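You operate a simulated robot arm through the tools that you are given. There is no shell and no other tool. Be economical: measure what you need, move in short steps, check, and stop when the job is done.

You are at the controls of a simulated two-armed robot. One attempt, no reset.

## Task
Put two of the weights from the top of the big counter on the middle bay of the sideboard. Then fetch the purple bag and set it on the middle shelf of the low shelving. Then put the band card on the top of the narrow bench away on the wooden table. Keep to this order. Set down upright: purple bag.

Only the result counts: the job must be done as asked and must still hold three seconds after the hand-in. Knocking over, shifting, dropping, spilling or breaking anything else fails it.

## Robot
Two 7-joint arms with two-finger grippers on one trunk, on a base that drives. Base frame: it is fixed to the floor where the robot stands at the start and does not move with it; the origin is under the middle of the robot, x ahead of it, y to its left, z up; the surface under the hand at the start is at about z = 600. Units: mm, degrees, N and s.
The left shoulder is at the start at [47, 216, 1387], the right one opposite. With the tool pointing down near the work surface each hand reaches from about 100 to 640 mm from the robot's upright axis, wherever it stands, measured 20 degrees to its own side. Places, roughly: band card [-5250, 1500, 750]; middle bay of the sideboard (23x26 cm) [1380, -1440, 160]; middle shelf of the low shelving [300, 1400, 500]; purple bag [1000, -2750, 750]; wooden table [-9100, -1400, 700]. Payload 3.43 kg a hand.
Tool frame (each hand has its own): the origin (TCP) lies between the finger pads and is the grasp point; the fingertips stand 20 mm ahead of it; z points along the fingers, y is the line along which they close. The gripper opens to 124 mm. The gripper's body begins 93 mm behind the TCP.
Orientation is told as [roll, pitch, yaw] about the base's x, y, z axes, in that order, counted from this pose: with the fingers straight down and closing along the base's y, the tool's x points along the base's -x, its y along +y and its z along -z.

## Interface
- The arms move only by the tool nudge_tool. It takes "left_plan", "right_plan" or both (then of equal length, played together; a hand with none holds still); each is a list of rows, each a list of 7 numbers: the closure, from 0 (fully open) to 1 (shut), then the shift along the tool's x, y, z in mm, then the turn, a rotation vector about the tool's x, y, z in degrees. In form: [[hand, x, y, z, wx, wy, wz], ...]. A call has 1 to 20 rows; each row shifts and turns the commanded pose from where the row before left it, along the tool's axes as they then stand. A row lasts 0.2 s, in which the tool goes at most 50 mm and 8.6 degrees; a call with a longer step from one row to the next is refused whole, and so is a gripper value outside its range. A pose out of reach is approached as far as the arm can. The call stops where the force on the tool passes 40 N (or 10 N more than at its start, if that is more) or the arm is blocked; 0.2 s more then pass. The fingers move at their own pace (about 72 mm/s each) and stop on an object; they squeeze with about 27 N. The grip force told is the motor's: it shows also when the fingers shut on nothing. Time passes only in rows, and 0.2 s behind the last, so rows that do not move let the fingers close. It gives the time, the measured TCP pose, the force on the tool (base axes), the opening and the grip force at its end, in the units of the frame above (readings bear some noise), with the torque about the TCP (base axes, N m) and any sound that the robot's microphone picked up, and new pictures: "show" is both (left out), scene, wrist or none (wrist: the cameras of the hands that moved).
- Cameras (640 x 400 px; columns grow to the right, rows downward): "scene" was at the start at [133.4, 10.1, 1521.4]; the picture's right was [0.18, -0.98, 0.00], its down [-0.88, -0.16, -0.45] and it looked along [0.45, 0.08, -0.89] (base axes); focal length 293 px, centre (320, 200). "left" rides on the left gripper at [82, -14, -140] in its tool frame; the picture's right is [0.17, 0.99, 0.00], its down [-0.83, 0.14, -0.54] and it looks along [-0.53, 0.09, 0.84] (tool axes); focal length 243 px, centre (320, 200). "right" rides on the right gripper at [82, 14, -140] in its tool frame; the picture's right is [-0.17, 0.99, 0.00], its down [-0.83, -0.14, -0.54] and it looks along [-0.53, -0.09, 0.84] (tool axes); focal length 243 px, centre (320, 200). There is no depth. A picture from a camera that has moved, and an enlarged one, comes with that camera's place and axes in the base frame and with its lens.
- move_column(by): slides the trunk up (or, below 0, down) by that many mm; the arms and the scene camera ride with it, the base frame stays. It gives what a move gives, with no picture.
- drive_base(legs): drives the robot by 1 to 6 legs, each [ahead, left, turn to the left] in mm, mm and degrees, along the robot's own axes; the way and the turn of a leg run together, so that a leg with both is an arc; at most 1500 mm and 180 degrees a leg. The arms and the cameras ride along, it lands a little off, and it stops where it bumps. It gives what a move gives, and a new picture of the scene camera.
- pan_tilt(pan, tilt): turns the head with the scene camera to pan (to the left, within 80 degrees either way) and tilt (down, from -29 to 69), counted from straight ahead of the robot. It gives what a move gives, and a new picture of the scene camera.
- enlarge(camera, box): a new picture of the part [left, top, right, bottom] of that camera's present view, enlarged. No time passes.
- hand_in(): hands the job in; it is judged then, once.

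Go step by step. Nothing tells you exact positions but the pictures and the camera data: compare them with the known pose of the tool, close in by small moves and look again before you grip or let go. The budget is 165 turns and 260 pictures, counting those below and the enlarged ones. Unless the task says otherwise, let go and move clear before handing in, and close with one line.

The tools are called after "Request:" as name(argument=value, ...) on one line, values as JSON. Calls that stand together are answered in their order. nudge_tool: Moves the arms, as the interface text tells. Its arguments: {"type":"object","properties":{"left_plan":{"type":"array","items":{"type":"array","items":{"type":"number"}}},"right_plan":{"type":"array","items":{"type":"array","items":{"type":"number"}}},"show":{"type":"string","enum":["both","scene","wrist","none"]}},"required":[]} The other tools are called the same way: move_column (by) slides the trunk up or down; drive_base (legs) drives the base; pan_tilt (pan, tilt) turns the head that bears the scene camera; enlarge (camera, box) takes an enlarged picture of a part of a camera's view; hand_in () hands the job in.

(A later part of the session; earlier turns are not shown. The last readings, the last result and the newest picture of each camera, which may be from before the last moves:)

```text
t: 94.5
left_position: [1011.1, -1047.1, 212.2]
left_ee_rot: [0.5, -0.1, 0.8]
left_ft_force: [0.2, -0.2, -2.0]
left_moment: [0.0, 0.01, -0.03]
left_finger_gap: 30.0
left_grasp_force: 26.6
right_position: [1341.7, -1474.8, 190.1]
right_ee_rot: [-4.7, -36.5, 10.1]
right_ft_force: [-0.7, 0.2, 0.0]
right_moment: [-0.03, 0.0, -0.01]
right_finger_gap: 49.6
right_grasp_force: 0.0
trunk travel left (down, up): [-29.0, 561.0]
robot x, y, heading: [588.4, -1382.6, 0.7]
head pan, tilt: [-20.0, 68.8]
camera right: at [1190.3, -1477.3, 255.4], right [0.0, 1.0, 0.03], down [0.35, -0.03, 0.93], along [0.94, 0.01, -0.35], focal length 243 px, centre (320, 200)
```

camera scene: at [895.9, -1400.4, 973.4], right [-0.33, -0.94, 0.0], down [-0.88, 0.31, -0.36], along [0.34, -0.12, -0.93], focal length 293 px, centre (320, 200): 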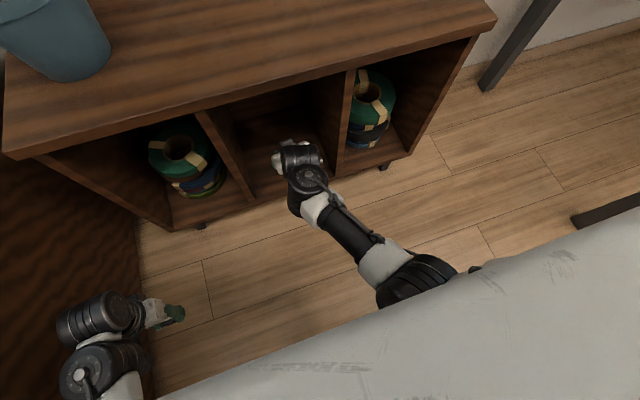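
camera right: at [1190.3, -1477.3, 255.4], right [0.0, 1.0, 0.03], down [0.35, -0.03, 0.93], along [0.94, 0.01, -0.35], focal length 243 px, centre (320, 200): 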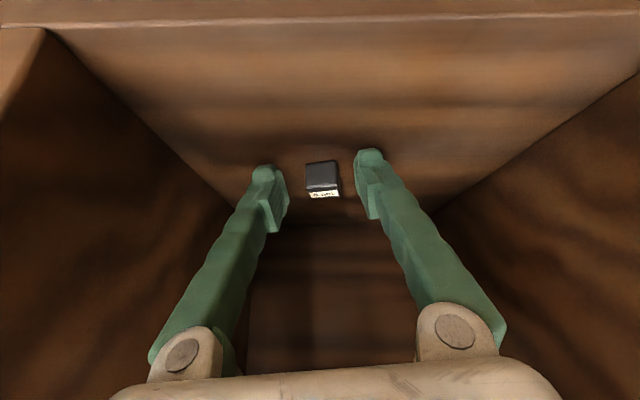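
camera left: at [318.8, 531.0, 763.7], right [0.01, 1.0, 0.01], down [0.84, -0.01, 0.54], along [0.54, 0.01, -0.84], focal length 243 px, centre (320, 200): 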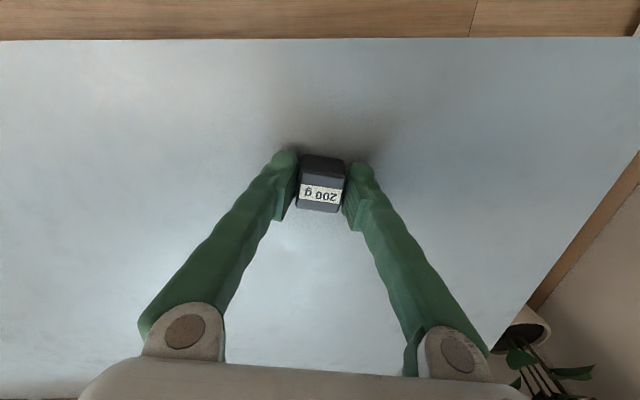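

The weight is resting flat. Raise the hand and back out.

Request:
nudge_tool(right_plan=[[0.6, -12, 0, -16, 0, 0, 0], [0.6, -18, 0, -24, 0, 0, 0], [0.6, 0, 0, 0, 0, 0, 0]], show="wrist")

Request:
drive_base(legs=[[-300, 0, 0]])

```text
t: 95.3
left_position: [1010.4, -1047.3, 212.7]
left_ee_rot: [0.6, 0.0, 0.7]
left_ft_force: [-0.5, -0.3, -0.9]
left_moment: [-0.01, 0.02, -0.04]
left_finger_gap: 30.0
left_grasp_force: 26.7
right_position: [1339.9, -1470.7, 239.6]
right_ee_rot: [-4.7, -36.4, 10.4]
right_ft_force: [-0.1, -0.4, -1.0]
right_moment: [0.01, 0.01, 0.02]
right_finger_gap: 49.5
right_grasp_force: 0.1
trunk travel left (down, up): [-29.0, 561.0]
robot x, y, heading: [591.3, -1383.2, 0.6]
head pan, tilt: [-20.0, 68.8]
camera right: at [1189.3, -1473.1, 304.2], right [0.0, 1.0, 0.03], down [0.35, -0.03, 0.94], along [0.94, 0.01, -0.35], focal length 243 px, centre (320, 200)
```

right: 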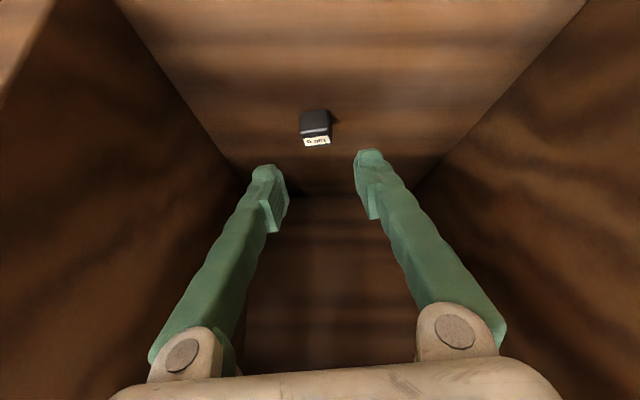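

```text
t: 97.7
left_position: [707.8, -1047.1, 212.7]
left_ee_rot: [0.5, -0.2, 1.2]
left_ft_force: [0.0, -0.2, -2.0]
left_moment: [-0.01, 0.02, 0.0]
left_finger_gap: 30.1
left_grasp_force: 27.1
right_position: [1043.0, -1467.9, 239.7]
right_ee_rot: [-4.8, -36.5, 10.8]
right_ft_force: [-0.2, -0.1, -0.5]
right_moment: [-0.02, -0.02, 0.02]
right_finger_gap: 49.6
right_grasp_force: 0.1
trunk travel left (down, up): [-29.0, 561.0]
robot x, y, heading: [295.0, -1390.2, 1.1]
head pan, tilt: [-20.0, 68.8]
camera scene: at [595.3, -1402.1, 973.5], right [-0.32, -0.95, 0.0], down [-0.88, 0.3, -0.36], along [0.34, -0.12, -0.93], focal length 293 px, centre (320, 200)
```

scene: 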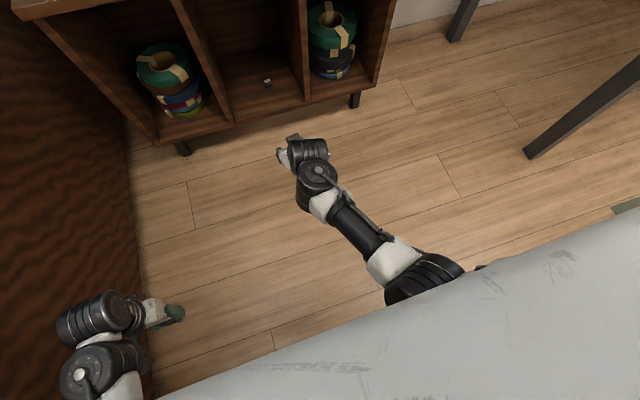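

The first weight sits in the bay at about [1357,-1472]. Now tuck the right arm aside and shift the base right for the left hand.

Request:
nudge_tool(right_plan=[[0.6, 13, -33, -10, 0, 0, 0], [0.6, 13, -33, -10, 0, 0, 0], [0.6, 13, -33, -10, 0, 0, 0], [0.6, 13, -33, -10, 0, 0, 0], [0.6, 13, -33, -10, 0, 0, 0], [0.6, 13, -33, -10, 0, 0, 0], [0.6, 0, 0, 0, 0, 0, 0]], show="none")

Request:
drive_base(legs=[[0, -115, -1]])

Request:
nudge_tool(left_plan=[[1, -20, 0, 0, 0, -7, 0], [1, -22, 0, 0, 0, -7, 0], [1, -22, 0, 0, 0, -7, 0], [1, -22, 0, 0, 0, -7, 0], [1, -22, 0, 0, 0, -8, 0], [1, 0, 0, 0, 0, 0, 0]], show="none")

```text
t: 99.3
left_position: [707.8, -1047.2, 213.6]
left_ee_rot: [0.5, -0.1, 1.2]
left_ft_force: [-0.1, 0.2, -1.7]
left_moment: [0.0, -0.03, 0.0]
left_finger_gap: 30.1
left_grasp_force: 27.5
right_position: [971.7, -1678.2, 253.3]
right_ee_rot: [-4.6, -36.6, 10.8]
right_ft_force: [0.0, -0.2, 0.5]
right_moment: [0.0, 0.02, 0.02]
right_finger_gap: 49.4
right_grasp_force: 0.0
trunk travel left (down, up): [-29.0, 561.0]
robot x, y, heading: [293.1, -1385.9, 1.3]
head pan, tilt: [-20.0, 68.8]
```

```text
t: 101.5
left_position: [713.6, -1167.7, 213.5]
left_ee_rot: [0.6, -0.1, 0.4]
left_ft_force: [-0.5, 0.0, -2.3]
left_moment: [0.02, -0.01, 0.02]
left_finger_gap: 29.9
left_grasp_force: 26.4
right_position: [969.0, -1801.3, 252.7]
right_ee_rot: [-4.6, -36.4, 10.0]
right_ft_force: [0.4, 0.0, -0.7]
right_moment: [0.01, -0.03, 0.0]
right_finger_gap: 49.6
right_grasp_force: 0.0
trunk travel left (down, up): [-29.0, 561.0]
robot x, y, heading: [295.1, -1500.5, 0.4]
head pan, tilt: [-20.0, 68.8]
camera scene: at [596.5, -1520.5, 973.5], right [-0.34, -0.94, 0.0], down [-0.88, 0.32, -0.36], along [0.34, -0.12, -0.93], focal length 293 px, centre (320, 200)
```

scene: 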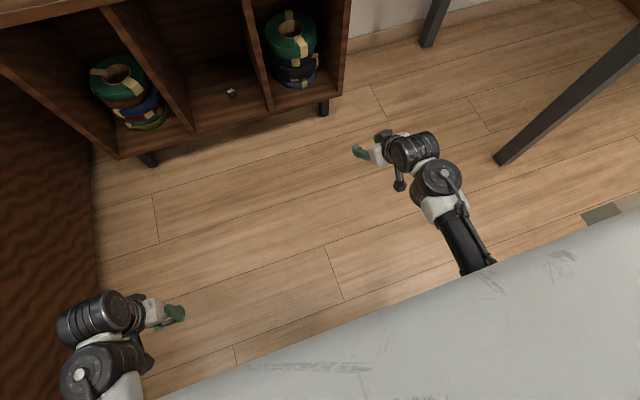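

```text
t: 102.9
left_position: [826.2, -1157.8, 243.6]
left_ee_rot: [2.6, -36.7, -2.4]
left_ft_force: [-0.3, -0.7, -2.6]
left_moment: [0.0, 0.03, -0.01]
left_finger_gap: 30.0
left_grasp_force: 26.9
right_position: [969.3, -1802.4, 252.7]
right_ee_rot: [-4.6, -36.5, 10.0]
right_ft_force: [-0.1, -0.3, -0.7]
right_moment: [0.02, 0.04, -0.01]
right_finger_gap: 49.7
right_grasp_force: 0.1
trunk travel left (down, up): [-29.0, 561.0]
robot x, y, heading: [294.8, -1497.1, 0.3]
head pan, tilt: [-20.0, 68.8]
```

Now bring the left hand to the front of the bay centre.

Request:
nudge_tool(left_plan=[[1, -20.5, -33.5, 15.3, 0, 0, 0], [1, -20.5, -33.5, 15.3, 0, 0, 0], [1, -20.5, -33.5, 15.3, 0, 0, 0], [1, -20.5, -33.5, 15.3, 0, 0, 0], [1, -20.5, -33.5, 15.3, 0, 0, 0], [1, -20.5, -33.5, 15.3, 0, 0, 0], [1, -20.5, -33.5, 15.3, 0, 0, 0], [1, -20.5, -33.5, 15.3, 0, 0, 0], [1, 0, 0, 0, 0, 0, 0]], show="wrist")

```text
t: 104.9
left_position: [1034.2, -1416.4, 234.4]
left_ee_rot: [2.4, -36.8, -0.7]
left_ft_force: [0.1, 0.0, -1.6]
left_moment: [-0.02, 0.02, 0.02]
left_finger_gap: 29.9
left_grasp_force: 26.5
right_position: [969.6, -1803.1, 253.9]
right_ee_rot: [-4.7, -36.5, 9.9]
right_ft_force: [-0.1, -1.3, 0.3]
right_moment: [0.01, -0.03, 0.02]
right_finger_gap: 49.5
right_grasp_force: 0.1
trunk travel left (down, up): [-29.0, 561.0]
robot x, y, heading: [293.6, -1504.3, 0.3]
head pan, tilt: [-20.0, 68.8]
camera left: at [885.8, -1433.4, 297.0], right [-0.15, 0.99, -0.07], down [0.34, 0.11, 0.93], along [0.93, 0.11, -0.35], focal length 243 px, centre (320, 200)
```

left: 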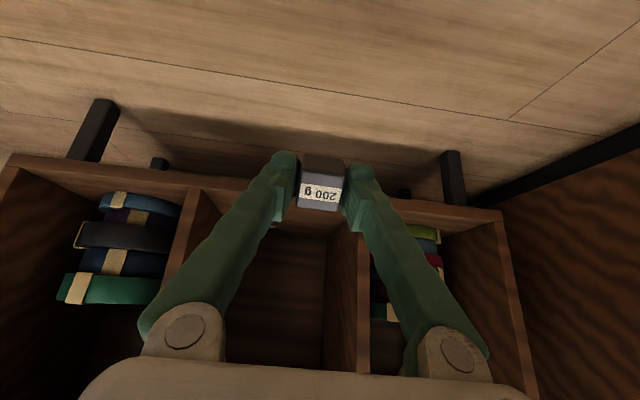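

Retract the right hand a little more for clearance and drive in 272 mm.

Request:
nudge_tool(right_plan=[[0.6, 28, 0, -21, 0, 0, 0], [0.6, 28, 0, -21, 0, 0, 0], [0.6, 0, 0, 0, 0, 0, 0]], show="none")

Request:
drive_base(legs=[[272, -4, 0]])

Request:
enlarge(camera="left", box=[0, 0, 640, 400])

```text
t: 105.7
left_position: [1035.1, -1417.0, 236.8]
left_ee_rot: [2.4, -36.9, -0.8]
left_ft_force: [-0.2, -0.2, -2.8]
left_moment: [-0.03, 0.0, -0.02]
left_finger_gap: 30.2
left_grasp_force: 26.7
right_position: [899.4, -1808.4, 252.2]
right_ee_rot: [-4.6, -36.5, 9.9]
right_ft_force: [0.3, 0.0, 0.5]
right_moment: [-0.02, -0.03, 0.01]
right_finger_gap: 49.6
right_grasp_force: 0.1
trunk travel left (down, up): [-29.0, 561.0]
robot x, y, heading: [292.6, -1501.7, 0.2]
head pan, tilt: [-20.0, 68.8]
```

```text
t: 108.0
left_position: [1309.2, -1419.7, 236.6]
left_ee_rot: [2.3, -37.0, -0.4]
left_ft_force: [1.0, -0.3, -2.1]
left_moment: [0.0, -0.02, 0.02]
left_finger_gap: 30.1
left_grasp_force: 27.5
right_position: [1173.8, -1811.2, 251.5]
right_ee_rot: [-4.6, -36.4, 10.1]
right_ft_force: [0.5, 0.1, -0.5]
right_moment: [0.0, 0.02, 0.02]
right_finger_gap: 49.4
right_grasp_force: 0.0
trunk travel left (down, up): [-29.0, 561.0]
robot x, y, heading: [567.5, -1503.8, 0.5]
head pan, tilt: [-20.0, 68.8]
camera scene: at [870.2, -1522.2, 973.4], right [-0.34, -0.94, 0.0], down [-0.88, 0.31, -0.36], along [0.34, -0.12, -0.93], focal length 293 px, centre (320, 200)
```

scene: 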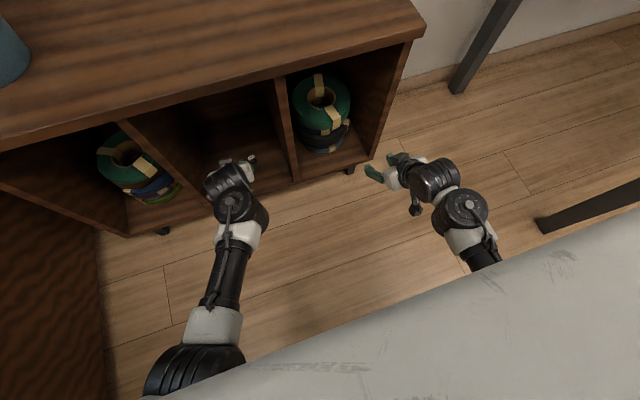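

```text
1.00 times, centred on (320, 200) of left (not enlarged: the box is as wide or as high as the picture)
camera zoom: at [1160.2, -1437.2, 298.8], right [-0.15, 0.99, -0.07], down [0.34, 0.12, 0.93], along [0.93, 0.11, -0.35], focal length 243 px, centre (320, 200)
```

zoom: 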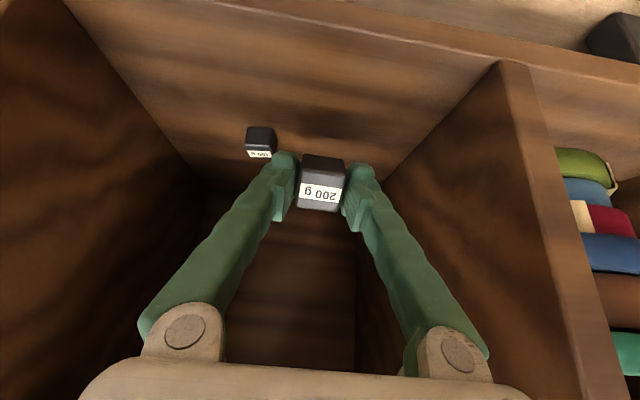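

Clear of the first weight. Lower gently to contact.

Request:
nudge_tool(left_plan=[[1, 11, 0, 15, 0, 0, 0], [1, 11, 0, 15, 0, 0, 0], [1, 1.2, 0, 1.6, 0, 0, 0], [1, 1.2, 0, 1.6, 0, 0, 0], [1, 1.2, 0, 1.6, 0, 0, 0], [1, 0, 0, 0, 0, 0, 0]], show="none")

```text
t: 109.4
left_position: [1309.8, -1417.1, 195.3]
left_ee_rot: [2.1, -37.1, -0.4]
left_ft_force: [-0.1, -0.1, -2.3]
left_moment: [0.02, 0.02, 0.0]
left_finger_gap: 30.0
left_grasp_force: 26.8
right_position: [1172.6, -1811.0, 251.1]
right_ee_rot: [-4.6, -36.5, 10.0]
right_ft_force: [-0.5, -0.1, -0.4]
right_moment: [0.03, 0.01, -0.04]
right_finger_gap: 49.6
right_grasp_force: 0.1
trunk travel left (down, up): [-29.0, 561.0]
robot x, y, heading: [568.6, -1502.2, 0.5]
head pan, tilt: [-20.0, 68.8]
```

Request:
nudge_tool(left_plan=[[1, 1.2, 0, 1.6, 0, 0, 0], [1, 1.2, 0, 1.6, 0, 0, 0], [1, 0, 0, 0, 0, 0, 0]], show="wrist")

```text
t: 110.2
left_position: [1309.4, -1417.5, 190.5]
left_ee_rot: [2.2, -37.1, -0.5]
left_ft_force: [-0.8, 1.4, 4.7]
left_moment: [-0.07, -0.02, 0.0]
left_finger_gap: 30.2
left_grasp_force: 27.1
right_position: [1173.5, -1810.9, 252.1]
right_ee_rot: [-4.6, -36.5, 10.2]
right_ft_force: [-0.2, -0.8, -0.7]
right_moment: [0.0, 0.0, -0.03]
right_finger_gap: 49.5
right_grasp_force: 0.1
trunk travel left (down, up): [-29.0, 561.0]
robot x, y, heading: [566.8, -1502.3, 0.5]
head pan, tilt: [-20.0, 68.8]
camera left: at [1160.0, -1435.0, 253.6], right [-0.15, 0.99, -0.07], down [0.33, 0.12, 0.94], along [0.93, 0.11, -0.35], focal length 243 px, centre (320, 200)
```

left: 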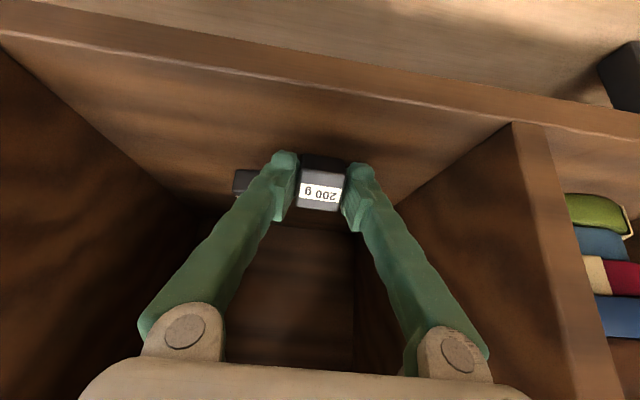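

Light contact (≈7 N). Open slowly, then lift away.

Request:
nudge_tool(left_plan=[[0.85, 0, 0, 0, 0, 0, 0], [0.72, 0, 0, 0, 0, 0, 0], [0.62, 0, 0, 0, 0, 0, 0], [0.62, 0, 0, 0, 0, 0, 0], [0.62, 0, 0, 0, 0, 0, 0], [0.62, -12, 0, -16, 0, 0, 0], [0.62, -18, 0, -24, 0, 0, 0], [0.62, 0, 0, 0, 0, 0, 0]], show="wrist")

```text
t: 112.0
left_position: [1311.8, -1419.0, 243.4]
left_ee_rot: [2.4, -37.3, -0.6]
left_ft_force: [-0.2, -0.8, -0.9]
left_moment: [0.04, -0.01, 0.0]
left_finger_gap: 47.2
left_grasp_force: 0.0
right_position: [1174.3, -1811.9, 252.3]
right_ee_rot: [-4.6, -36.5, 10.1]
right_ft_force: [0.5, 0.0, -0.3]
right_moment: [0.0, 0.01, -0.04]
right_finger_gap: 49.6
right_grasp_force: 0.2
trunk travel left (down, up): [-29.0, 561.0]
robot x, y, heading: [566.3, -1506.8, 0.6]
head pan, tilt: [-20.0, 68.8]
camera left: at [1163.8, -1436.4, 303.4], right [-0.15, 0.99, -0.07], down [0.33, 0.11, 0.94], along [0.93, 0.11, -0.34], focal length 243 px, centre (320, 200)
```

left: 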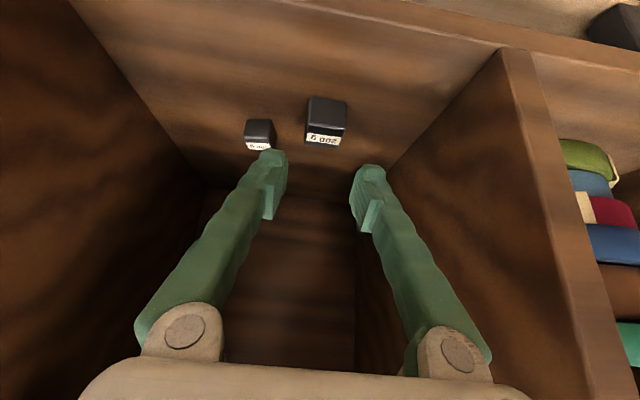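

Both weights stand in the middle bay. Back out, raise the trunk and look for the purple bag on the white table.

Request:
drive_base(legs=[[-400, 0, 0]])

Request:
move_column(by=400)

Request:
pan_tilt(pan=-50, tilt=25)

```text
t: 115.0
left_position: [910.7, -1419.2, 243.8]
left_ee_rot: [2.4, -37.4, -0.2]
left_ft_force: [-0.3, 0.0, -1.0]
left_moment: [-0.01, -0.01, 0.02]
left_finger_gap: 47.4
left_grasp_force: 0.1
right_position: [772.9, -1811.5, 251.5]
right_ee_rot: [-4.6, -36.5, 10.5]
right_ft_force: [-0.1, 0.1, 0.4]
right_moment: [0.03, -0.01, -0.02]
right_finger_gap: 49.6
right_grasp_force: 0.0
trunk travel left (down, up): [-29.0, 561.0]
robot x, y, heading: [165.0, -1507.5, 1.0]
head pan, tilt: [-20.0, 68.8]
camera scene: at [467.1, -1524.2, 973.6], right [-0.33, -0.94, 0.0], down [-0.88, 0.31, -0.36], along [0.34, -0.12, -0.93], focal length 293 px, centre (320, 200)
```

scene: 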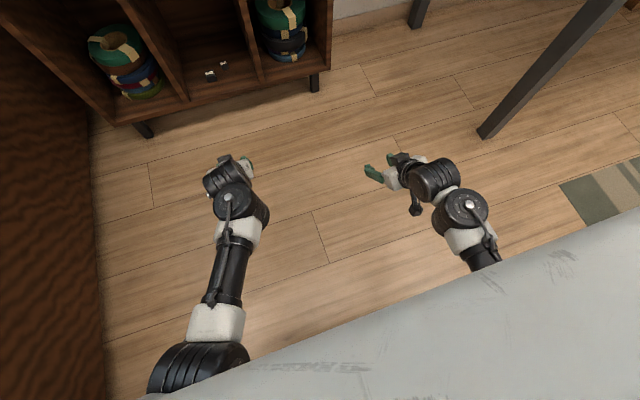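

```text
t: 118.8
left_position: [909.5, -1419.0, 643.7]
left_ee_rot: [2.2, -37.4, -0.1]
left_ft_force: [0.1, 0.2, 0.7]
left_moment: [0.0, 0.02, 0.01]
left_finger_gap: 47.1
left_grasp_force: 0.1
right_position: [773.1, -1811.4, 650.9]
right_ee_rot: [-4.5, -36.5, 10.4]
right_ft_force: [-0.4, 0.8, 0.3]
right_moment: [0.03, 0.01, 0.01]
right_finger_gap: 49.9
right_grasp_force: 0.1
trunk travel left (down, up): [-429.0, 161.0]
robot x, y, heading: [162.3, -1503.4, 1.0]
head pan, tilt: [-20.0, 68.8]
```

```text
t: 119.9
left_position: [909.5, -1419.1, 644.6]
left_ee_rot: [2.3, -37.4, -0.3]
left_ft_force: [-0.3, 0.9, -0.2]
left_moment: [0.01, -0.01, -0.01]
left_finger_gap: 46.9
left_grasp_force: 0.1
right_position: [774.3, -1812.0, 652.2]
right_ee_rot: [-4.6, -36.4, 10.6]
right_ft_force: [0.6, 0.9, -0.7]
right_moment: [0.02, 0.02, 0.02]
right_finger_gap: 49.7
right_grasp_force: 0.0
trunk travel left (down, up): [-429.0, 161.0]
robot x, y, heading: [160.6, -1506.2, 1.0]
head pan, tilt: [-50.0, 25.0]
camera scene: at [349.4, -1577.2, 1454.5], right [-0.76, -0.65, 0.0], down [-0.28, 0.32, -0.91], along [0.59, -0.69, -0.42], focal length 293 px, centre (320, 200)
```

scene: 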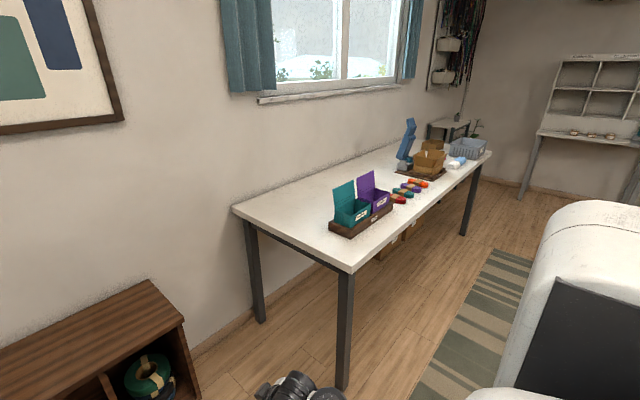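

Request:
enlarge(camera="scene", box=[310, 100, 510, 250])

```text
2.67 times, centred on (410, 175) of scene
camera zoom: at [349.4, -1577.2, 1454.5], right [-0.76, -0.65, 0.0], down [-0.28, 0.32, -0.91], along [0.59, -0.69, -0.42], focal length 781 px, centre (80, 267)
```

zoom: 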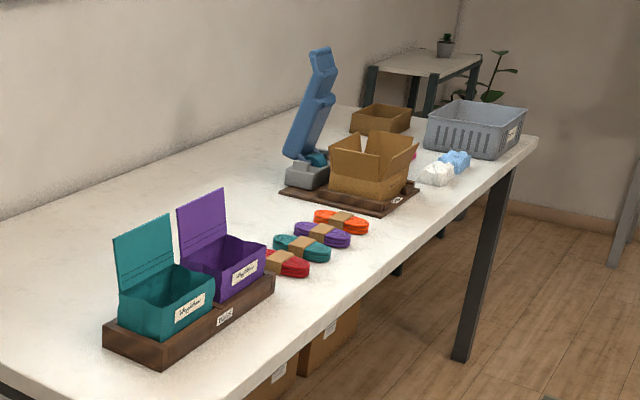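

The purple object is the open-topped purple bag at about [1046,-2840] on the white table, standing beside a teal one on a wooden tray. I'll return both hands to pointing down, raise the trunk and drive over.

Request:
nudge_tool(left_plan=[[0, 20, 0, 0, 0, 7.4, 0], [0, 22, 0, 0, 0, 7.4, 0], [0, 22, 0, 0, 0, 7.4, 0], [0, 22, 0, 0, 0, 7.4, 0], [0, 22, 0, 0, 0, 7.4, 0], [0, 40, 25, 0, 0, 0, 0], [0, 40, 25, 0, 0, 0, 0], [0, 40, 25, 0, 0, 0, 0], [0, 30, 35, 0, 0, 0, 0], [0, 0, 35, 0, 0, 0, 0]], right_plan=[[0, 12, 0, 0, 0, 7.4, 0], [0, 12, 0, 0, 0, 7.4, 0], [0, 12, 0, 0, 0, 7.4, 0], [0, 12, 0, 0, 0, 7.4, 0], [0, 12, 0, 0, 0, 7.4, 0], [0, 0, 0, 0, 0, 0, 0], [0, 0, 0, 0, 0, 0, 0], [0, 0, 0, 0, 0, 0, 0], [0, 0, 0, 0, 0, 0, 0], [0, 0, 0, 0, 0, 0, 0]], show="none")

Request:
move_column(by=130)

```text
t: 122.1
left_position: [658.2, -1275.7, 607.6]
left_ee_rot: [1.9, -0.5, 1.1]
left_ft_force: [0.4, 0.4, -0.3]
left_moment: [-0.04, 0.01, 0.0]
left_finger_gap: 123.8
left_grasp_force: 0.0
right_position: [719.0, -1819.2, 630.2]
right_ee_rot: [-3.7, 0.5, 7.7]
right_ft_force: [0.2, 0.2, 0.2]
right_moment: [-0.02, -0.01, 0.0]
right_finger_gap: 123.9
right_grasp_force: 0.1
trunk travel left (down, up): [-429.0, 161.0]
robot x, y, heading: [166.4, -1509.5, 0.7]
head pan, tilt: [-50.0, 25.0]
```

```text
t: 123.7
left_position: [658.9, -1277.9, 735.9]
left_ee_rot: [1.7, -0.3, 1.2]
left_ft_force: [0.3, 0.0, 0.2]
left_moment: [-0.01, -0.02, -0.01]
left_finger_gap: 124.4
left_grasp_force: 0.1
right_position: [718.0, -1820.5, 758.2]
right_ee_rot: [-3.6, 0.5, 7.8]
right_ft_force: [-0.3, -0.4, -0.3]
right_moment: [0.03, -0.03, 0.01]
right_finger_gap: 123.9
right_grasp_force: 0.1
trunk travel left (down, up): [-559.0, 31.0]
robot x, y, heading: [164.8, -1506.4, 0.7]
head pan, tilt: [-50.0, 25.0]
```

Request:
drive_base(legs=[[-80, 0, -0.7], [0, -1260, 0]])

Request:
pan_tilt(pan=0, tilt=35)

```text
t: 141.6
left_position: [593.0, -2545.9, 736.8]
left_ee_rot: [1.8, -0.5, 2.0]
left_ft_force: [-0.1, -1.3, -0.6]
left_moment: [0.0, -0.01, 0.0]
left_finger_gap: 123.9
left_grasp_force: 0.2
right_position: [656.8, -3087.5, 759.6]
right_ee_rot: [-3.8, 0.5, 8.4]
right_ft_force: [0.2, 0.0, -0.5]
right_moment: [0.02, 0.01, 0.02]
right_finger_gap: 123.8
right_grasp_force: 0.1
trunk travel left (down, up): [-559.0, 31.0]
robot x, y, heading: [99.1, -2781.1, 1.1]
head pan, tilt: [-50.0, 25.0]
camera scene: at [207.0, -2851.3, 1605.0], right [-0.75, -0.66, 0.0], down [-0.28, 0.32, -0.91], along [0.6, -0.68, -0.42], focal length 293 px, centre (320, 200)
```

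scene: 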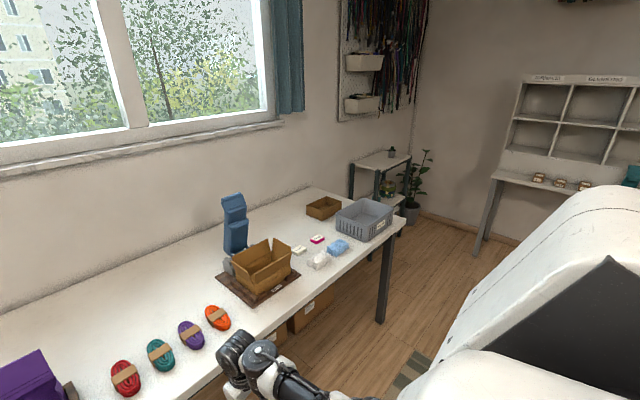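

```text
t: 142.8
left_position: [591.1, -2545.9, 736.4]
left_ee_rot: [1.8, -0.5, 1.9]
left_ft_force: [0.1, 0.5, -0.1]
left_moment: [0.01, 0.02, 0.0]
left_finger_gap: 124.1
left_grasp_force: 0.0
right_position: [656.5, -3087.0, 759.6]
right_ee_rot: [-3.7, 0.4, 8.4]
right_ft_force: [0.7, 0.0, -0.3]
right_moment: [0.01, 0.0, -0.01]
right_finger_gap: 124.1
right_grasp_force: 0.0
trunk travel left (down, up): [-559.0, 31.0]
robot x, y, heading: [97.9, -2783.7, 1.7]
head pan, tilt: [0.0, 35.0]
camera scene: at [234.0, -2780.1, 1589.3], right [0.02, -1.0, 0.0], down [-0.57, -0.01, -0.82], along [0.82, 0.02, -0.57], focal length 293 px, centre (320, 200)
```

scene: 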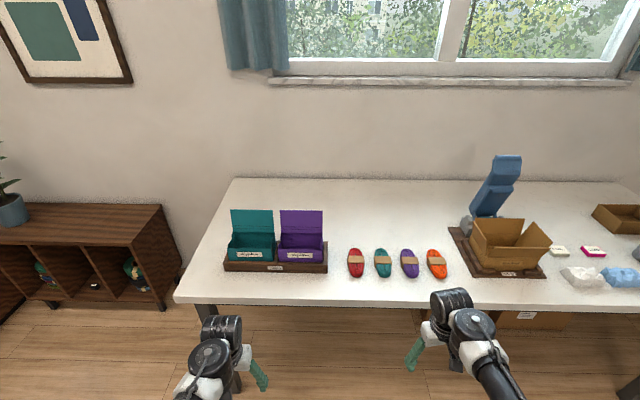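

Request:
enlarge(camera="scene", box=[210, 195, 460, 300])

Request:
enlarge(camera="scene", box=[440, 140, 640, 300])

```text
2.56 times, centred on (335, 248) of scene
camera zoom: at [234.0, -2780.1, 1589.3], right [0.02, -1.0, 0.0], down [-0.57, -0.01, -0.82], along [0.82, 0.02, -0.57], focal length 749 px, centre (282, 78)
```

zoom: 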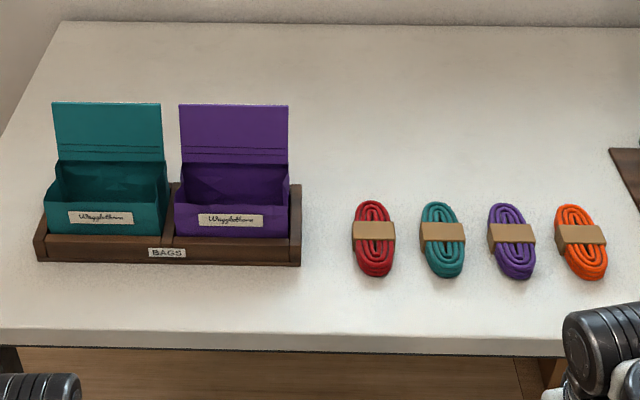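

```text
2.50 times, centred on (540, 220) of scene
camera zoom: at [234.0, -2780.1, 1589.3], right [0.02, -1.0, 0.0], down [-0.57, -0.01, -0.82], along [0.82, 0.02, -0.57], focal length 732 px, centre (-230, 150)
```

zoom: 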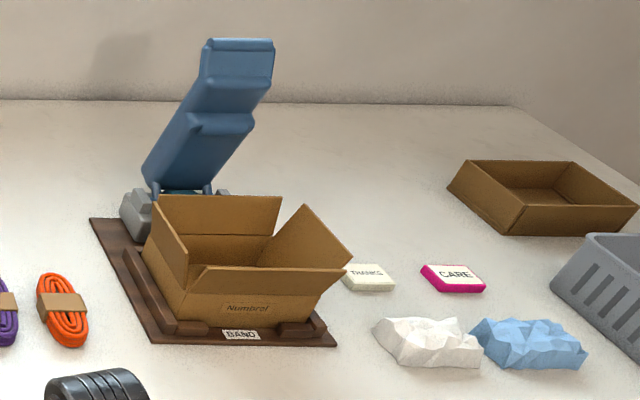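

The tray is labelled BAGS; the purple bag is about 166 wide, 90 deep, 85 high with an upright lid at the back. I'll grip it across its depth from its right side with the right hand, so it can later go under the shelf board; for that I'll stand at about [440,-3130] facing 45° left. First raise the hands.

Request:
nudge_tool(left_plan=[[0, 0, 0, -30, 0, 0, 0], [0, 0, 0, -30, 0, 0, 0], [0, 0, 0, -30, 0, 0, 0], [0, 0, 0, 0, 0, 0, 0]], right_plan=[[0, 0, 0, -40, 0, 0, -4], [0, 0, 0, -40, 0, 0, 0], [0, 0, 0, -40, 0, 0, 0], [0, 0, 0, 0, 0, 0, 0]], show="none")

Request:
drive_base(legs=[[0, -350, -1.7], [0, 0, 45]])

```text
t: 143.8
left_position: [593.4, -2547.9, 827.6]
left_ee_rot: [1.8, -0.5, 2.0]
left_ft_force: [-0.1, -1.2, -0.9]
left_moment: [0.02, 0.02, 0.02]
left_finger_gap: 123.8
left_grasp_force: 0.0
right_position: [655.2, -3081.0, 879.3]
right_ee_rot: [-3.7, 0.7, 12.3]
right_ft_force: [0.4, -0.1, -0.6]
right_moment: [0.0, 0.03, 0.0]
right_finger_gap: 124.0
right_grasp_force: 0.0
trunk travel left (down, up): [-559.0, 31.0]
robot x, y, heading: [97.2, -2784.2, 1.8]
head pan, tilt: [0.0, 35.0]
```

```text
t: 151.8
left_position: [312.0, -2635.6, 828.2]
left_ee_rot: [1.8, -0.6, 44.1]
left_ft_force: [-0.5, -0.4, -0.5]
left_moment: [-0.01, -0.03, -0.05]
left_finger_gap: 123.9
left_grasp_force: 0.1
right_position: [715.4, -2988.7, 878.7]
right_ee_rot: [-3.6, 0.6, 54.5]
right_ft_force: [-0.4, -0.4, -0.2]
right_moment: [-0.01, 0.04, 0.0]
right_finger_gap: 124.0
right_grasp_force: 0.0
trunk travel left (down, up): [-559.0, 31.0]
robot x, y, heading: [101.4, -3136.7, 43.7]
head pan, tilt: [0.0, 35.0]
camera scene: at [199.8, -3048.2, 1589.3], right [0.69, -0.72, 0.0], down [-0.42, -0.4, -0.82], along [0.59, 0.56, -0.57], focal length 293 px, centre (320, 200)
```

scene: 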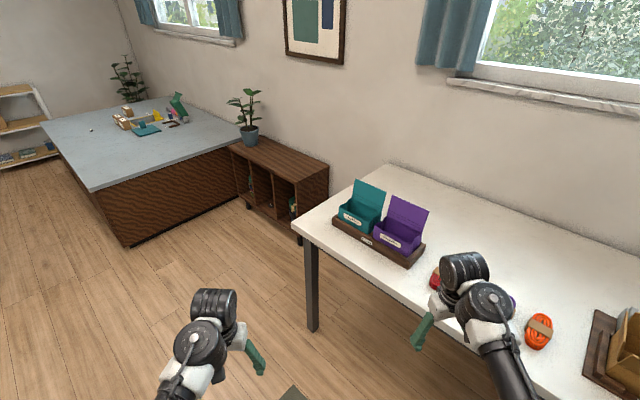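

Request:
enlarge(camera="scene", box=[315, 165, 455, 275])

Request:
enlarge(camera="scene", box=[0, 70, 120, 180])

```text
3.64 times, centred on (385, 220) of scene
camera zoom: at [199.8, -3048.2, 1589.3], right [0.69, -0.72, 0.0], down [-0.42, -0.4, -0.82], along [0.59, 0.56, -0.57], focal length 1064 px, centre (84, 127)
```

zoom: 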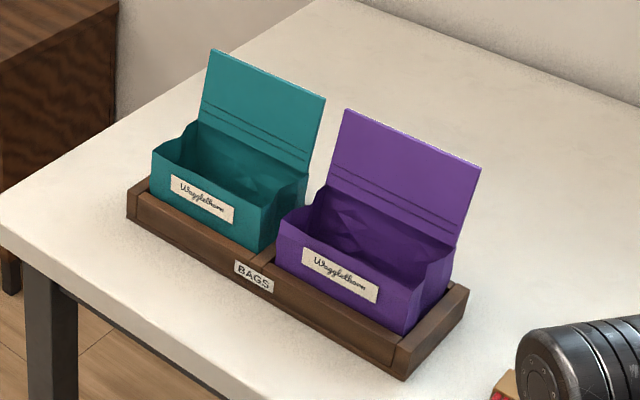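

```text
3.64 times, centred on (60, 125) of scene
camera zoom: at [199.8, -3048.2, 1589.3], right [0.69, -0.72, 0.0], down [-0.42, -0.4, -0.82], along [0.59, 0.56, -0.57], focal length 1064 px, centre (1266, 473)
```

zoom: 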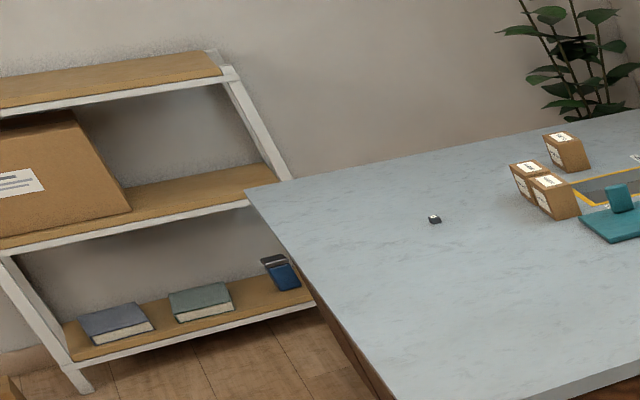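

The bag spans x 985–1080, y -2753..-2600, top 845, lid to about 947; the tray lip is at 784. I'll yaw the right hand to point along +y and tilt it.

Request:
nudge_tool(right_plan=[[0, 0, 0, 0, 0, 0, -7.1], [0, 0, 0, 0, 0, 0, -7.1], [0, 0, 0, 0, 0, 0, -7.1], [0, 0, 0, 0, 0, 0, -7.1], [0, 0, 0, 0, 0, 0, -7.1], [0, -20, 0, 0, 0, -8, 0], [0, -22, 0, 0, 0, -8, 0], [0, -22, 0, 0, 0, -8, 0], [0, -22, 0, 0, 0, -8, 0], [0, -22, 0, 0, 0, -8, 0], [0, -22, 0, 0, 0, -8, 0], [0, 0, 0, 0, 0, 0, 0]], show="both")

```text
t: 153.7
left_position: [310.9, -2634.1, 827.7]
left_ee_rot: [1.8, -0.5, 44.0]
left_ft_force: [0.5, 0.1, -0.6]
left_moment: [-0.04, -0.01, 0.02]
left_finger_gap: 124.2
left_grasp_force: 0.0
right_position: [721.9, -2903.0, 907.5]
right_ee_rot: [-12.2, -15.4, 105.4]
right_ft_force: [0.2, -0.8, -0.2]
right_moment: [-0.01, -0.01, 0.01]
right_finger_gap: 124.0
right_grasp_force: 0.2
trunk travel left (down, up): [-559.0, 31.0]
robot x, y, heading: [101.8, -3142.7, 43.5]
head pan, tilt: [0.0, 35.0]
stopped in row 9 (right hand): the arm was blocked; the commanded pose is now the measured one
camera scene: at [199.3, -3047.1, 1589.2], right [0.69, -0.72, 0.0], down [-0.42, -0.4, -0.82], along [0.59, 0.56, -0.57], focal length 293 px, centre (320, 200)
camera right: at [711.0, -3024.9, 1017.0], right [-0.99, -0.05, -0.16], down [-0.15, 0.64, 0.76], along [0.06, 0.77, -0.63], focal length 243 px, centre (320, 200)
```

scene: 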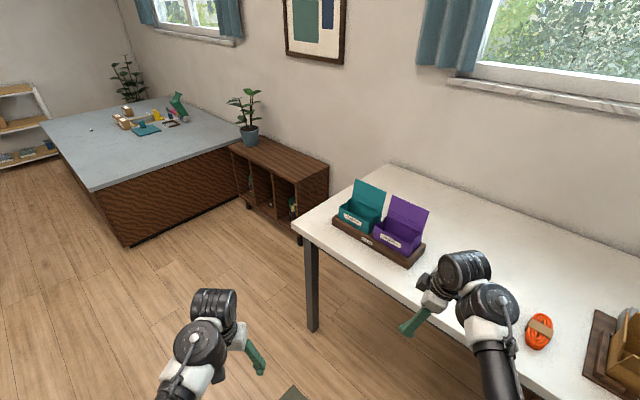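
right: 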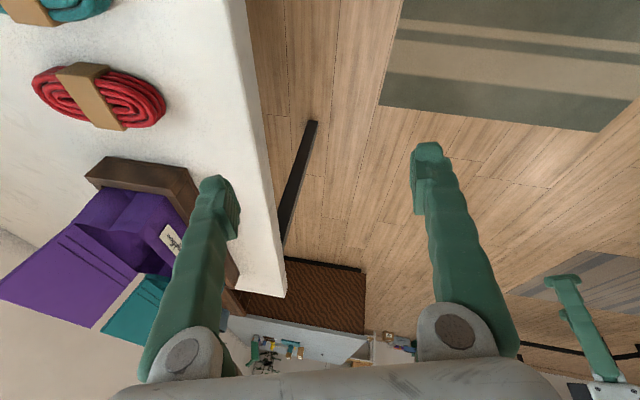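

The wrist can't do that yaw with the tilt. I'll turn the base further left (to ~75°) and stand farther back so the hand points nearly straight ahead.

Request:
drive_base(legs=[[0, 0, 31.5], [-126, 0, 0], [0, -440, 0]])

Request:
pan_tilt(pan=-30, tilt=40)

```text
t: 163.1
left_position: [417.7, -2833.4, 829.0]
left_ee_rot: [1.8, -0.5, 74.6]
left_ft_force: [-0.1, 0.1, -0.3]
left_moment: [0.0, 0.0, -0.01]
left_finger_gap: 124.1
left_grasp_force: 0.1
right_position: [908.4, -2853.6, 909.2]
right_ee_rot: [-12.2, -15.5, 136.1]
right_ft_force: [0.5, 0.3, -1.2]
right_moment: [0.03, -0.01, 0.02]
right_finger_gap: 123.7
right_grasp_force: 0.1
trunk travel left (down, up): [-559.0, 31.0]
robot x, y, heading: [496.2, -3377.0, 74.2]
head pan, tilt: [0.0, 35.0]
camera scene: at [531.7, -3246.2, 1589.3], right [0.96, -0.27, 0.0], down [-0.15, -0.55, -0.82], along [0.22, 0.79, -0.57], focal length 293 px, centre (320, 200)
```

scene: 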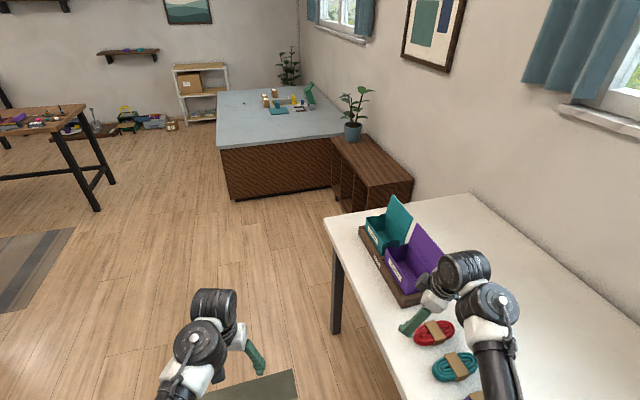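

```text
t: 164.1
left_position: [418.1, -2833.7, 828.6]
left_ee_rot: [1.8, -0.5, 74.7]
left_ft_force: [-0.9, 0.0, -1.0]
left_moment: [-0.02, 0.0, -0.03]
left_finger_gap: 124.4
left_grasp_force: 0.2
right_position: [908.1, -2855.2, 907.7]
right_ee_rot: [-12.5, -15.4, 136.1]
right_ft_force: [-0.3, -0.6, -0.9]
right_moment: [0.04, -0.01, 0.0]
right_finger_gap: 124.2
right_grasp_force: 0.2
trunk travel left (down, up): [-559.0, 31.0]
robot x, y, heading: [496.2, -3370.5, 74.4]
head pan, tilt: [-30.0, 40.0]
camera scene: at [568.7, -3271.6, 1581.7], right [0.7, -0.71, 0.0], down [-0.46, -0.45, -0.77], along [0.55, 0.54, -0.64], focal length 293 px, centre (320, 200)
```

scene: 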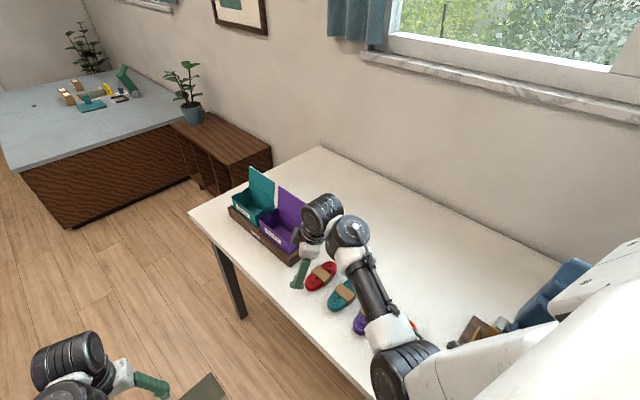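

Now turn the hand about its axis to close along x, then tilt it.

Request:
nudge_tool(right_plan=[[0, 0, 0, 0, 0, 0, 7.3], [0, 0, 0, 0, 0, 0, 7.3], [0, 0, 0, 0, 0, 0, 7.3], [0, 0, 0, 0, 0, 0, 7.3], [0, 0, 0, 0, 0, 0, 7.3], [0, 0, 0, 0, 0, 0, 7.3], [0, -8, 0, 0, 0, -8, 0], [0, -8, 0, 0, 0, -8, 0], [0, -8, 0, 0, 0, -8, 0], [0, -8, 0, 0, 0, -8, 0], [0, 0, 0, 0, 0, 0, 0]], show="both")

```text
t: 165.9
left_position: [418.9, -2834.6, 828.9]
left_ee_rot: [1.7, -0.5, 74.7]
left_ft_force: [0.3, 0.6, 0.4]
left_moment: [-0.01, -0.03, 0.02]
left_finger_gap: 123.8
left_grasp_force: 0.1
right_position: [999.5, -2860.0, 920.9]
right_ee_rot: [-11.7, -33.0, 99.2]
right_ft_force: [-0.3, -0.2, 0.4]
right_moment: [-0.02, 0.01, 0.02]
right_finger_gap: 124.3
right_grasp_force: 0.0
trunk travel left (down, up): [-559.0, 31.0]
robot x, y, heading: [496.4, -3374.3, 74.4]
head pan, tilt: [-30.0, 40.0]
stopped in row 9 (right hand): the arm was blocked; the commanded pose is now the measured one
camera scene: at [570.0, -3272.5, 1581.7], right [0.7, -0.72, 0.0], down [-0.46, -0.45, -0.77], along [0.55, 0.54, -0.64], focal length 293 px, centre (320, 200)
camera right: at [980.1, -3006.6, 991.4], right [-0.99, 0.09, -0.08], down [-0.04, 0.39, 0.92], along [0.12, 0.91, -0.39], focal length 243 px, centre (320, 200)
```

scene: 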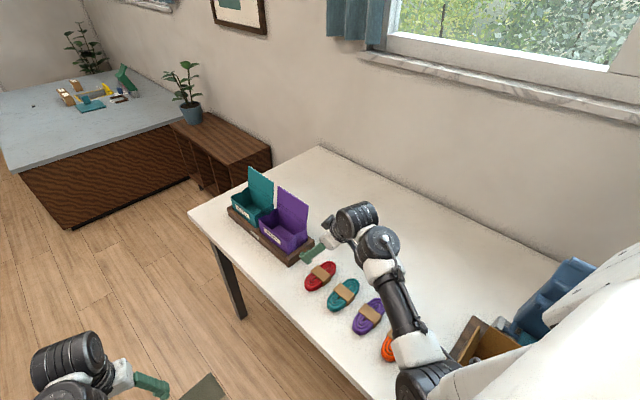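
right: 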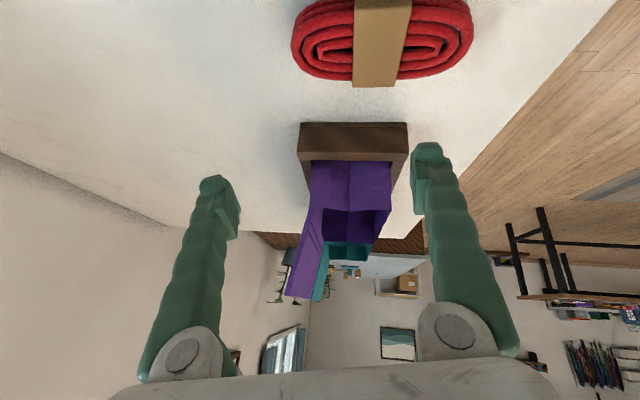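

Excellent alignment view. I'll lower the trunk 60 mm (hand stays above the table) and try tilting more.

Request:
move_column(by=-60)

Request:
nudge_tool(right_plan=[[0, -20, 0, -14, 0, 0, 0], [0, -20, 0, -14, 0, 0, 0], [0, -12, 0, 0, 0, -6, 0], [0, -12, 0, 0, 0, -6, 0], [0, 0, 0, 0, 0, 0, 0]], show="none")

```text
t: 166.9
left_position: [417.4, -2832.7, 767.8]
left_ee_rot: [1.9, -0.6, 74.6]
left_ft_force: [-0.1, -0.5, -1.3]
left_moment: [-0.01, 0.0, 0.01]
left_finger_gap: 124.3
left_grasp_force: 0.0
right_position: [997.4, -2858.1, 862.1]
right_ee_rot: [-12.0, -32.7, 99.8]
right_ft_force: [0.4, 0.8, -0.5]
right_moment: [-0.01, 0.01, 0.02]
right_finger_gap: 123.9
right_grasp_force: 0.1
trunk travel left (down, up): [-499.0, 91.0]
robot x, y, heading: [496.9, -3374.2, 74.2]
head pan, tilt: [-30.0, 40.0]
```

```text
t: 168.1
left_position: [418.5, -2833.6, 769.2]
left_ee_rot: [1.8, -0.5, 74.8]
left_ft_force: [-0.2, -0.3, -0.4]
left_moment: [-0.02, -0.03, 0.03]
left_finger_gap: 123.9
left_grasp_force: 0.0
right_position: [989.2, -2809.4, 939.0]
right_ee_rot: [-24.7, -40.5, 116.2]
right_ft_force: [0.0, 0.7, -0.2]
right_moment: [-0.01, 0.01, 0.01]
right_finger_gap: 123.8
right_grasp_force: 0.1
trunk travel left (down, up): [-499.0, 91.0]
robot x, y, heading: [494.9, -3375.7, 74.3]
head pan, tilt: [-30.0, 40.0]
stopped in row 5 (right hand): the arm was blocked; the commanded pose is now the measured one
```

Request:
move_column(by=-70)

Request:
nudge_tool(right_plan=[[0, 0, 0, 0, 0, 0, 6], [0, 0, 0, 0, 0, 0, 6], [0, 0, 0, 0, 0, 0, 6], [0, 0, 0, 0, 0, 0, 6], [0, 0, 0, 0, 0, 0, 0]], show="both")

```text
t: 169.2
left_position: [417.6, -2834.6, 698.5]
left_ee_rot: [1.8, -0.4, 74.7]
left_ft_force: [0.2, 0.6, 0.0]
left_moment: [-0.03, -0.01, 0.01]
left_finger_gap: 123.8
left_grasp_force: 0.1
right_position: [987.9, -2810.9, 868.2]
right_ee_rot: [-24.6, -40.7, 115.9]
right_ft_force: [0.3, 0.1, 0.4]
right_moment: [-0.02, -0.02, 0.0]
right_finger_gap: 123.8
right_grasp_force: 0.0
trunk travel left (down, up): [-429.0, 161.0]
robot x, y, heading: [494.7, -3374.4, 74.3]
head pan, tilt: [-30.0, 40.0]
```

```text
t: 170.4
left_position: [418.0, -2834.2, 697.3]
left_ee_rot: [1.7, -0.4, 74.7]
left_ft_force: [0.6, 0.0, -0.1]
left_moment: [-0.01, 0.01, 0.0]
left_finger_gap: 124.1
left_grasp_force: 0.0
right_position: [991.1, -2810.4, 870.4]
right_ee_rot: [-2.7, -46.4, 84.2]
right_ft_force: [0.0, -0.6, 0.5]
right_moment: [0.0, 0.0, -0.05]
right_finger_gap: 123.9
right_grasp_force: 0.0
trunk travel left (down, up): [-429.0, 161.0]
robot x, y, heading: [495.2, -3373.8, 74.2]
head pan, tilt: [-30.0, 40.0]
camera scene: at [590.3, -3196.1, 1431.3], right [0.7, -0.72, 0.0], down [-0.46, -0.45, -0.77], along [0.55, 0.53, -0.64], focal length 293 px, centre (320, 200)
camera right: at [953.0, -2965.2, 907.8], right [-0.97, 0.24, 0.09], down [0.13, 0.17, 0.98], along [0.22, 0.95, -0.19], focal length 243 px, centre (320, 200)
```

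scene: 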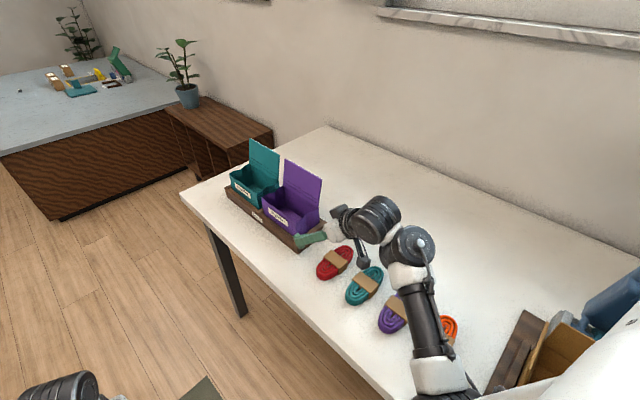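
right: 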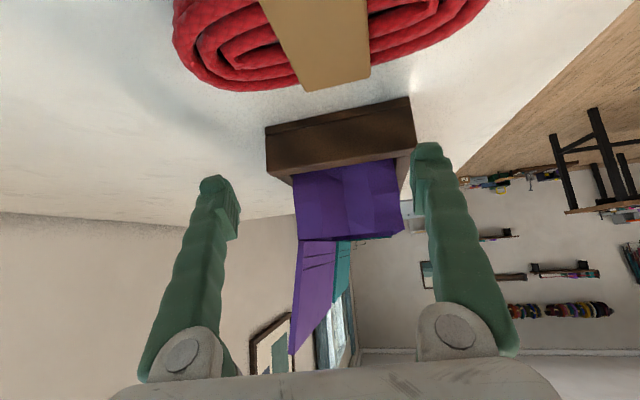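

Nearly aligned. Correct the last 7° of yaw, shift to x≈1032 and lower to grip height.

Request:
nudge_tool(right_plan=[[0, 0, -20, 0, -5, 0, -4.8], [0, 0, -21, 0, 0, 0, 0], [0, 0, 0, 0, 0, 0, 0]], show="wrist")

```text
t: 170.9
left_position: [418.8, -2835.0, 697.0]
left_ee_rot: [1.7, -0.5, 74.4]
left_ft_force: [0.2, 0.4, -0.7]
left_moment: [0.0, -0.01, 0.0]
left_finger_gap: 124.0
left_grasp_force: 0.1
right_position: [934.6, -2771.4, 900.5]
right_ee_rot: [-15.7, -44.0, 114.0]
right_ft_force: [5.9, -2.2, 3.9]
right_moment: [0.11, -0.37, -0.19]
right_finger_gap: 124.2
right_grasp_force: 0.1
trunk travel left (down, up): [-429.0, 161.0]
robot x, y, heading: [494.4, -3371.7, 73.9]
head pan, tilt: [-30.0, 40.0]
stopped in row 2 (right hand): the force on the tool passed its limit at 93 N (the readings are from after the stop); the commanded pose is now the measured one
camera right: at [947.7, -2929.4, 939.7], right [-0.99, -0.11, -0.08], down [-0.1, 0.19, 0.98], along [-0.09, 0.98, -0.2], focal length 243 px, centre (320, 200)
```

right: 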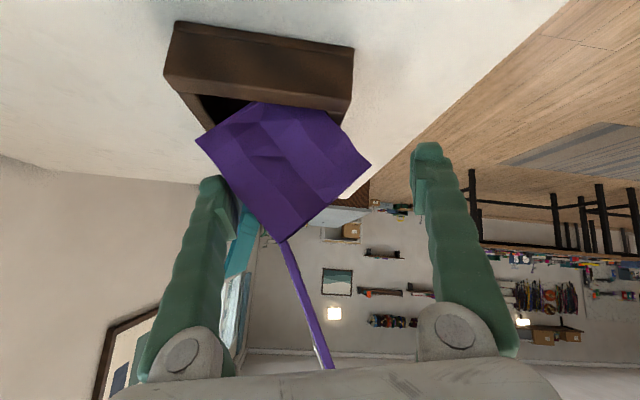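

The hand jumped and touched the bag. Let me look at its state before doing anything else.

Request:
enlarge(camera="scene", box=[200, 110, 440, 270])

```text
2.50 times, centred on (320, 190) of scene
camera zoom: at [589.6, -3196.4, 1431.4], right [0.7, -0.72, 0.0], down [-0.46, -0.45, -0.77], along [0.55, 0.53, -0.64], focal length 732 px, centre (320, 225)
```

zoom: 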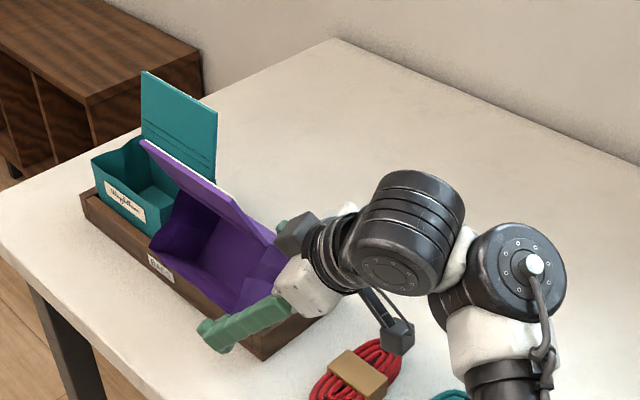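

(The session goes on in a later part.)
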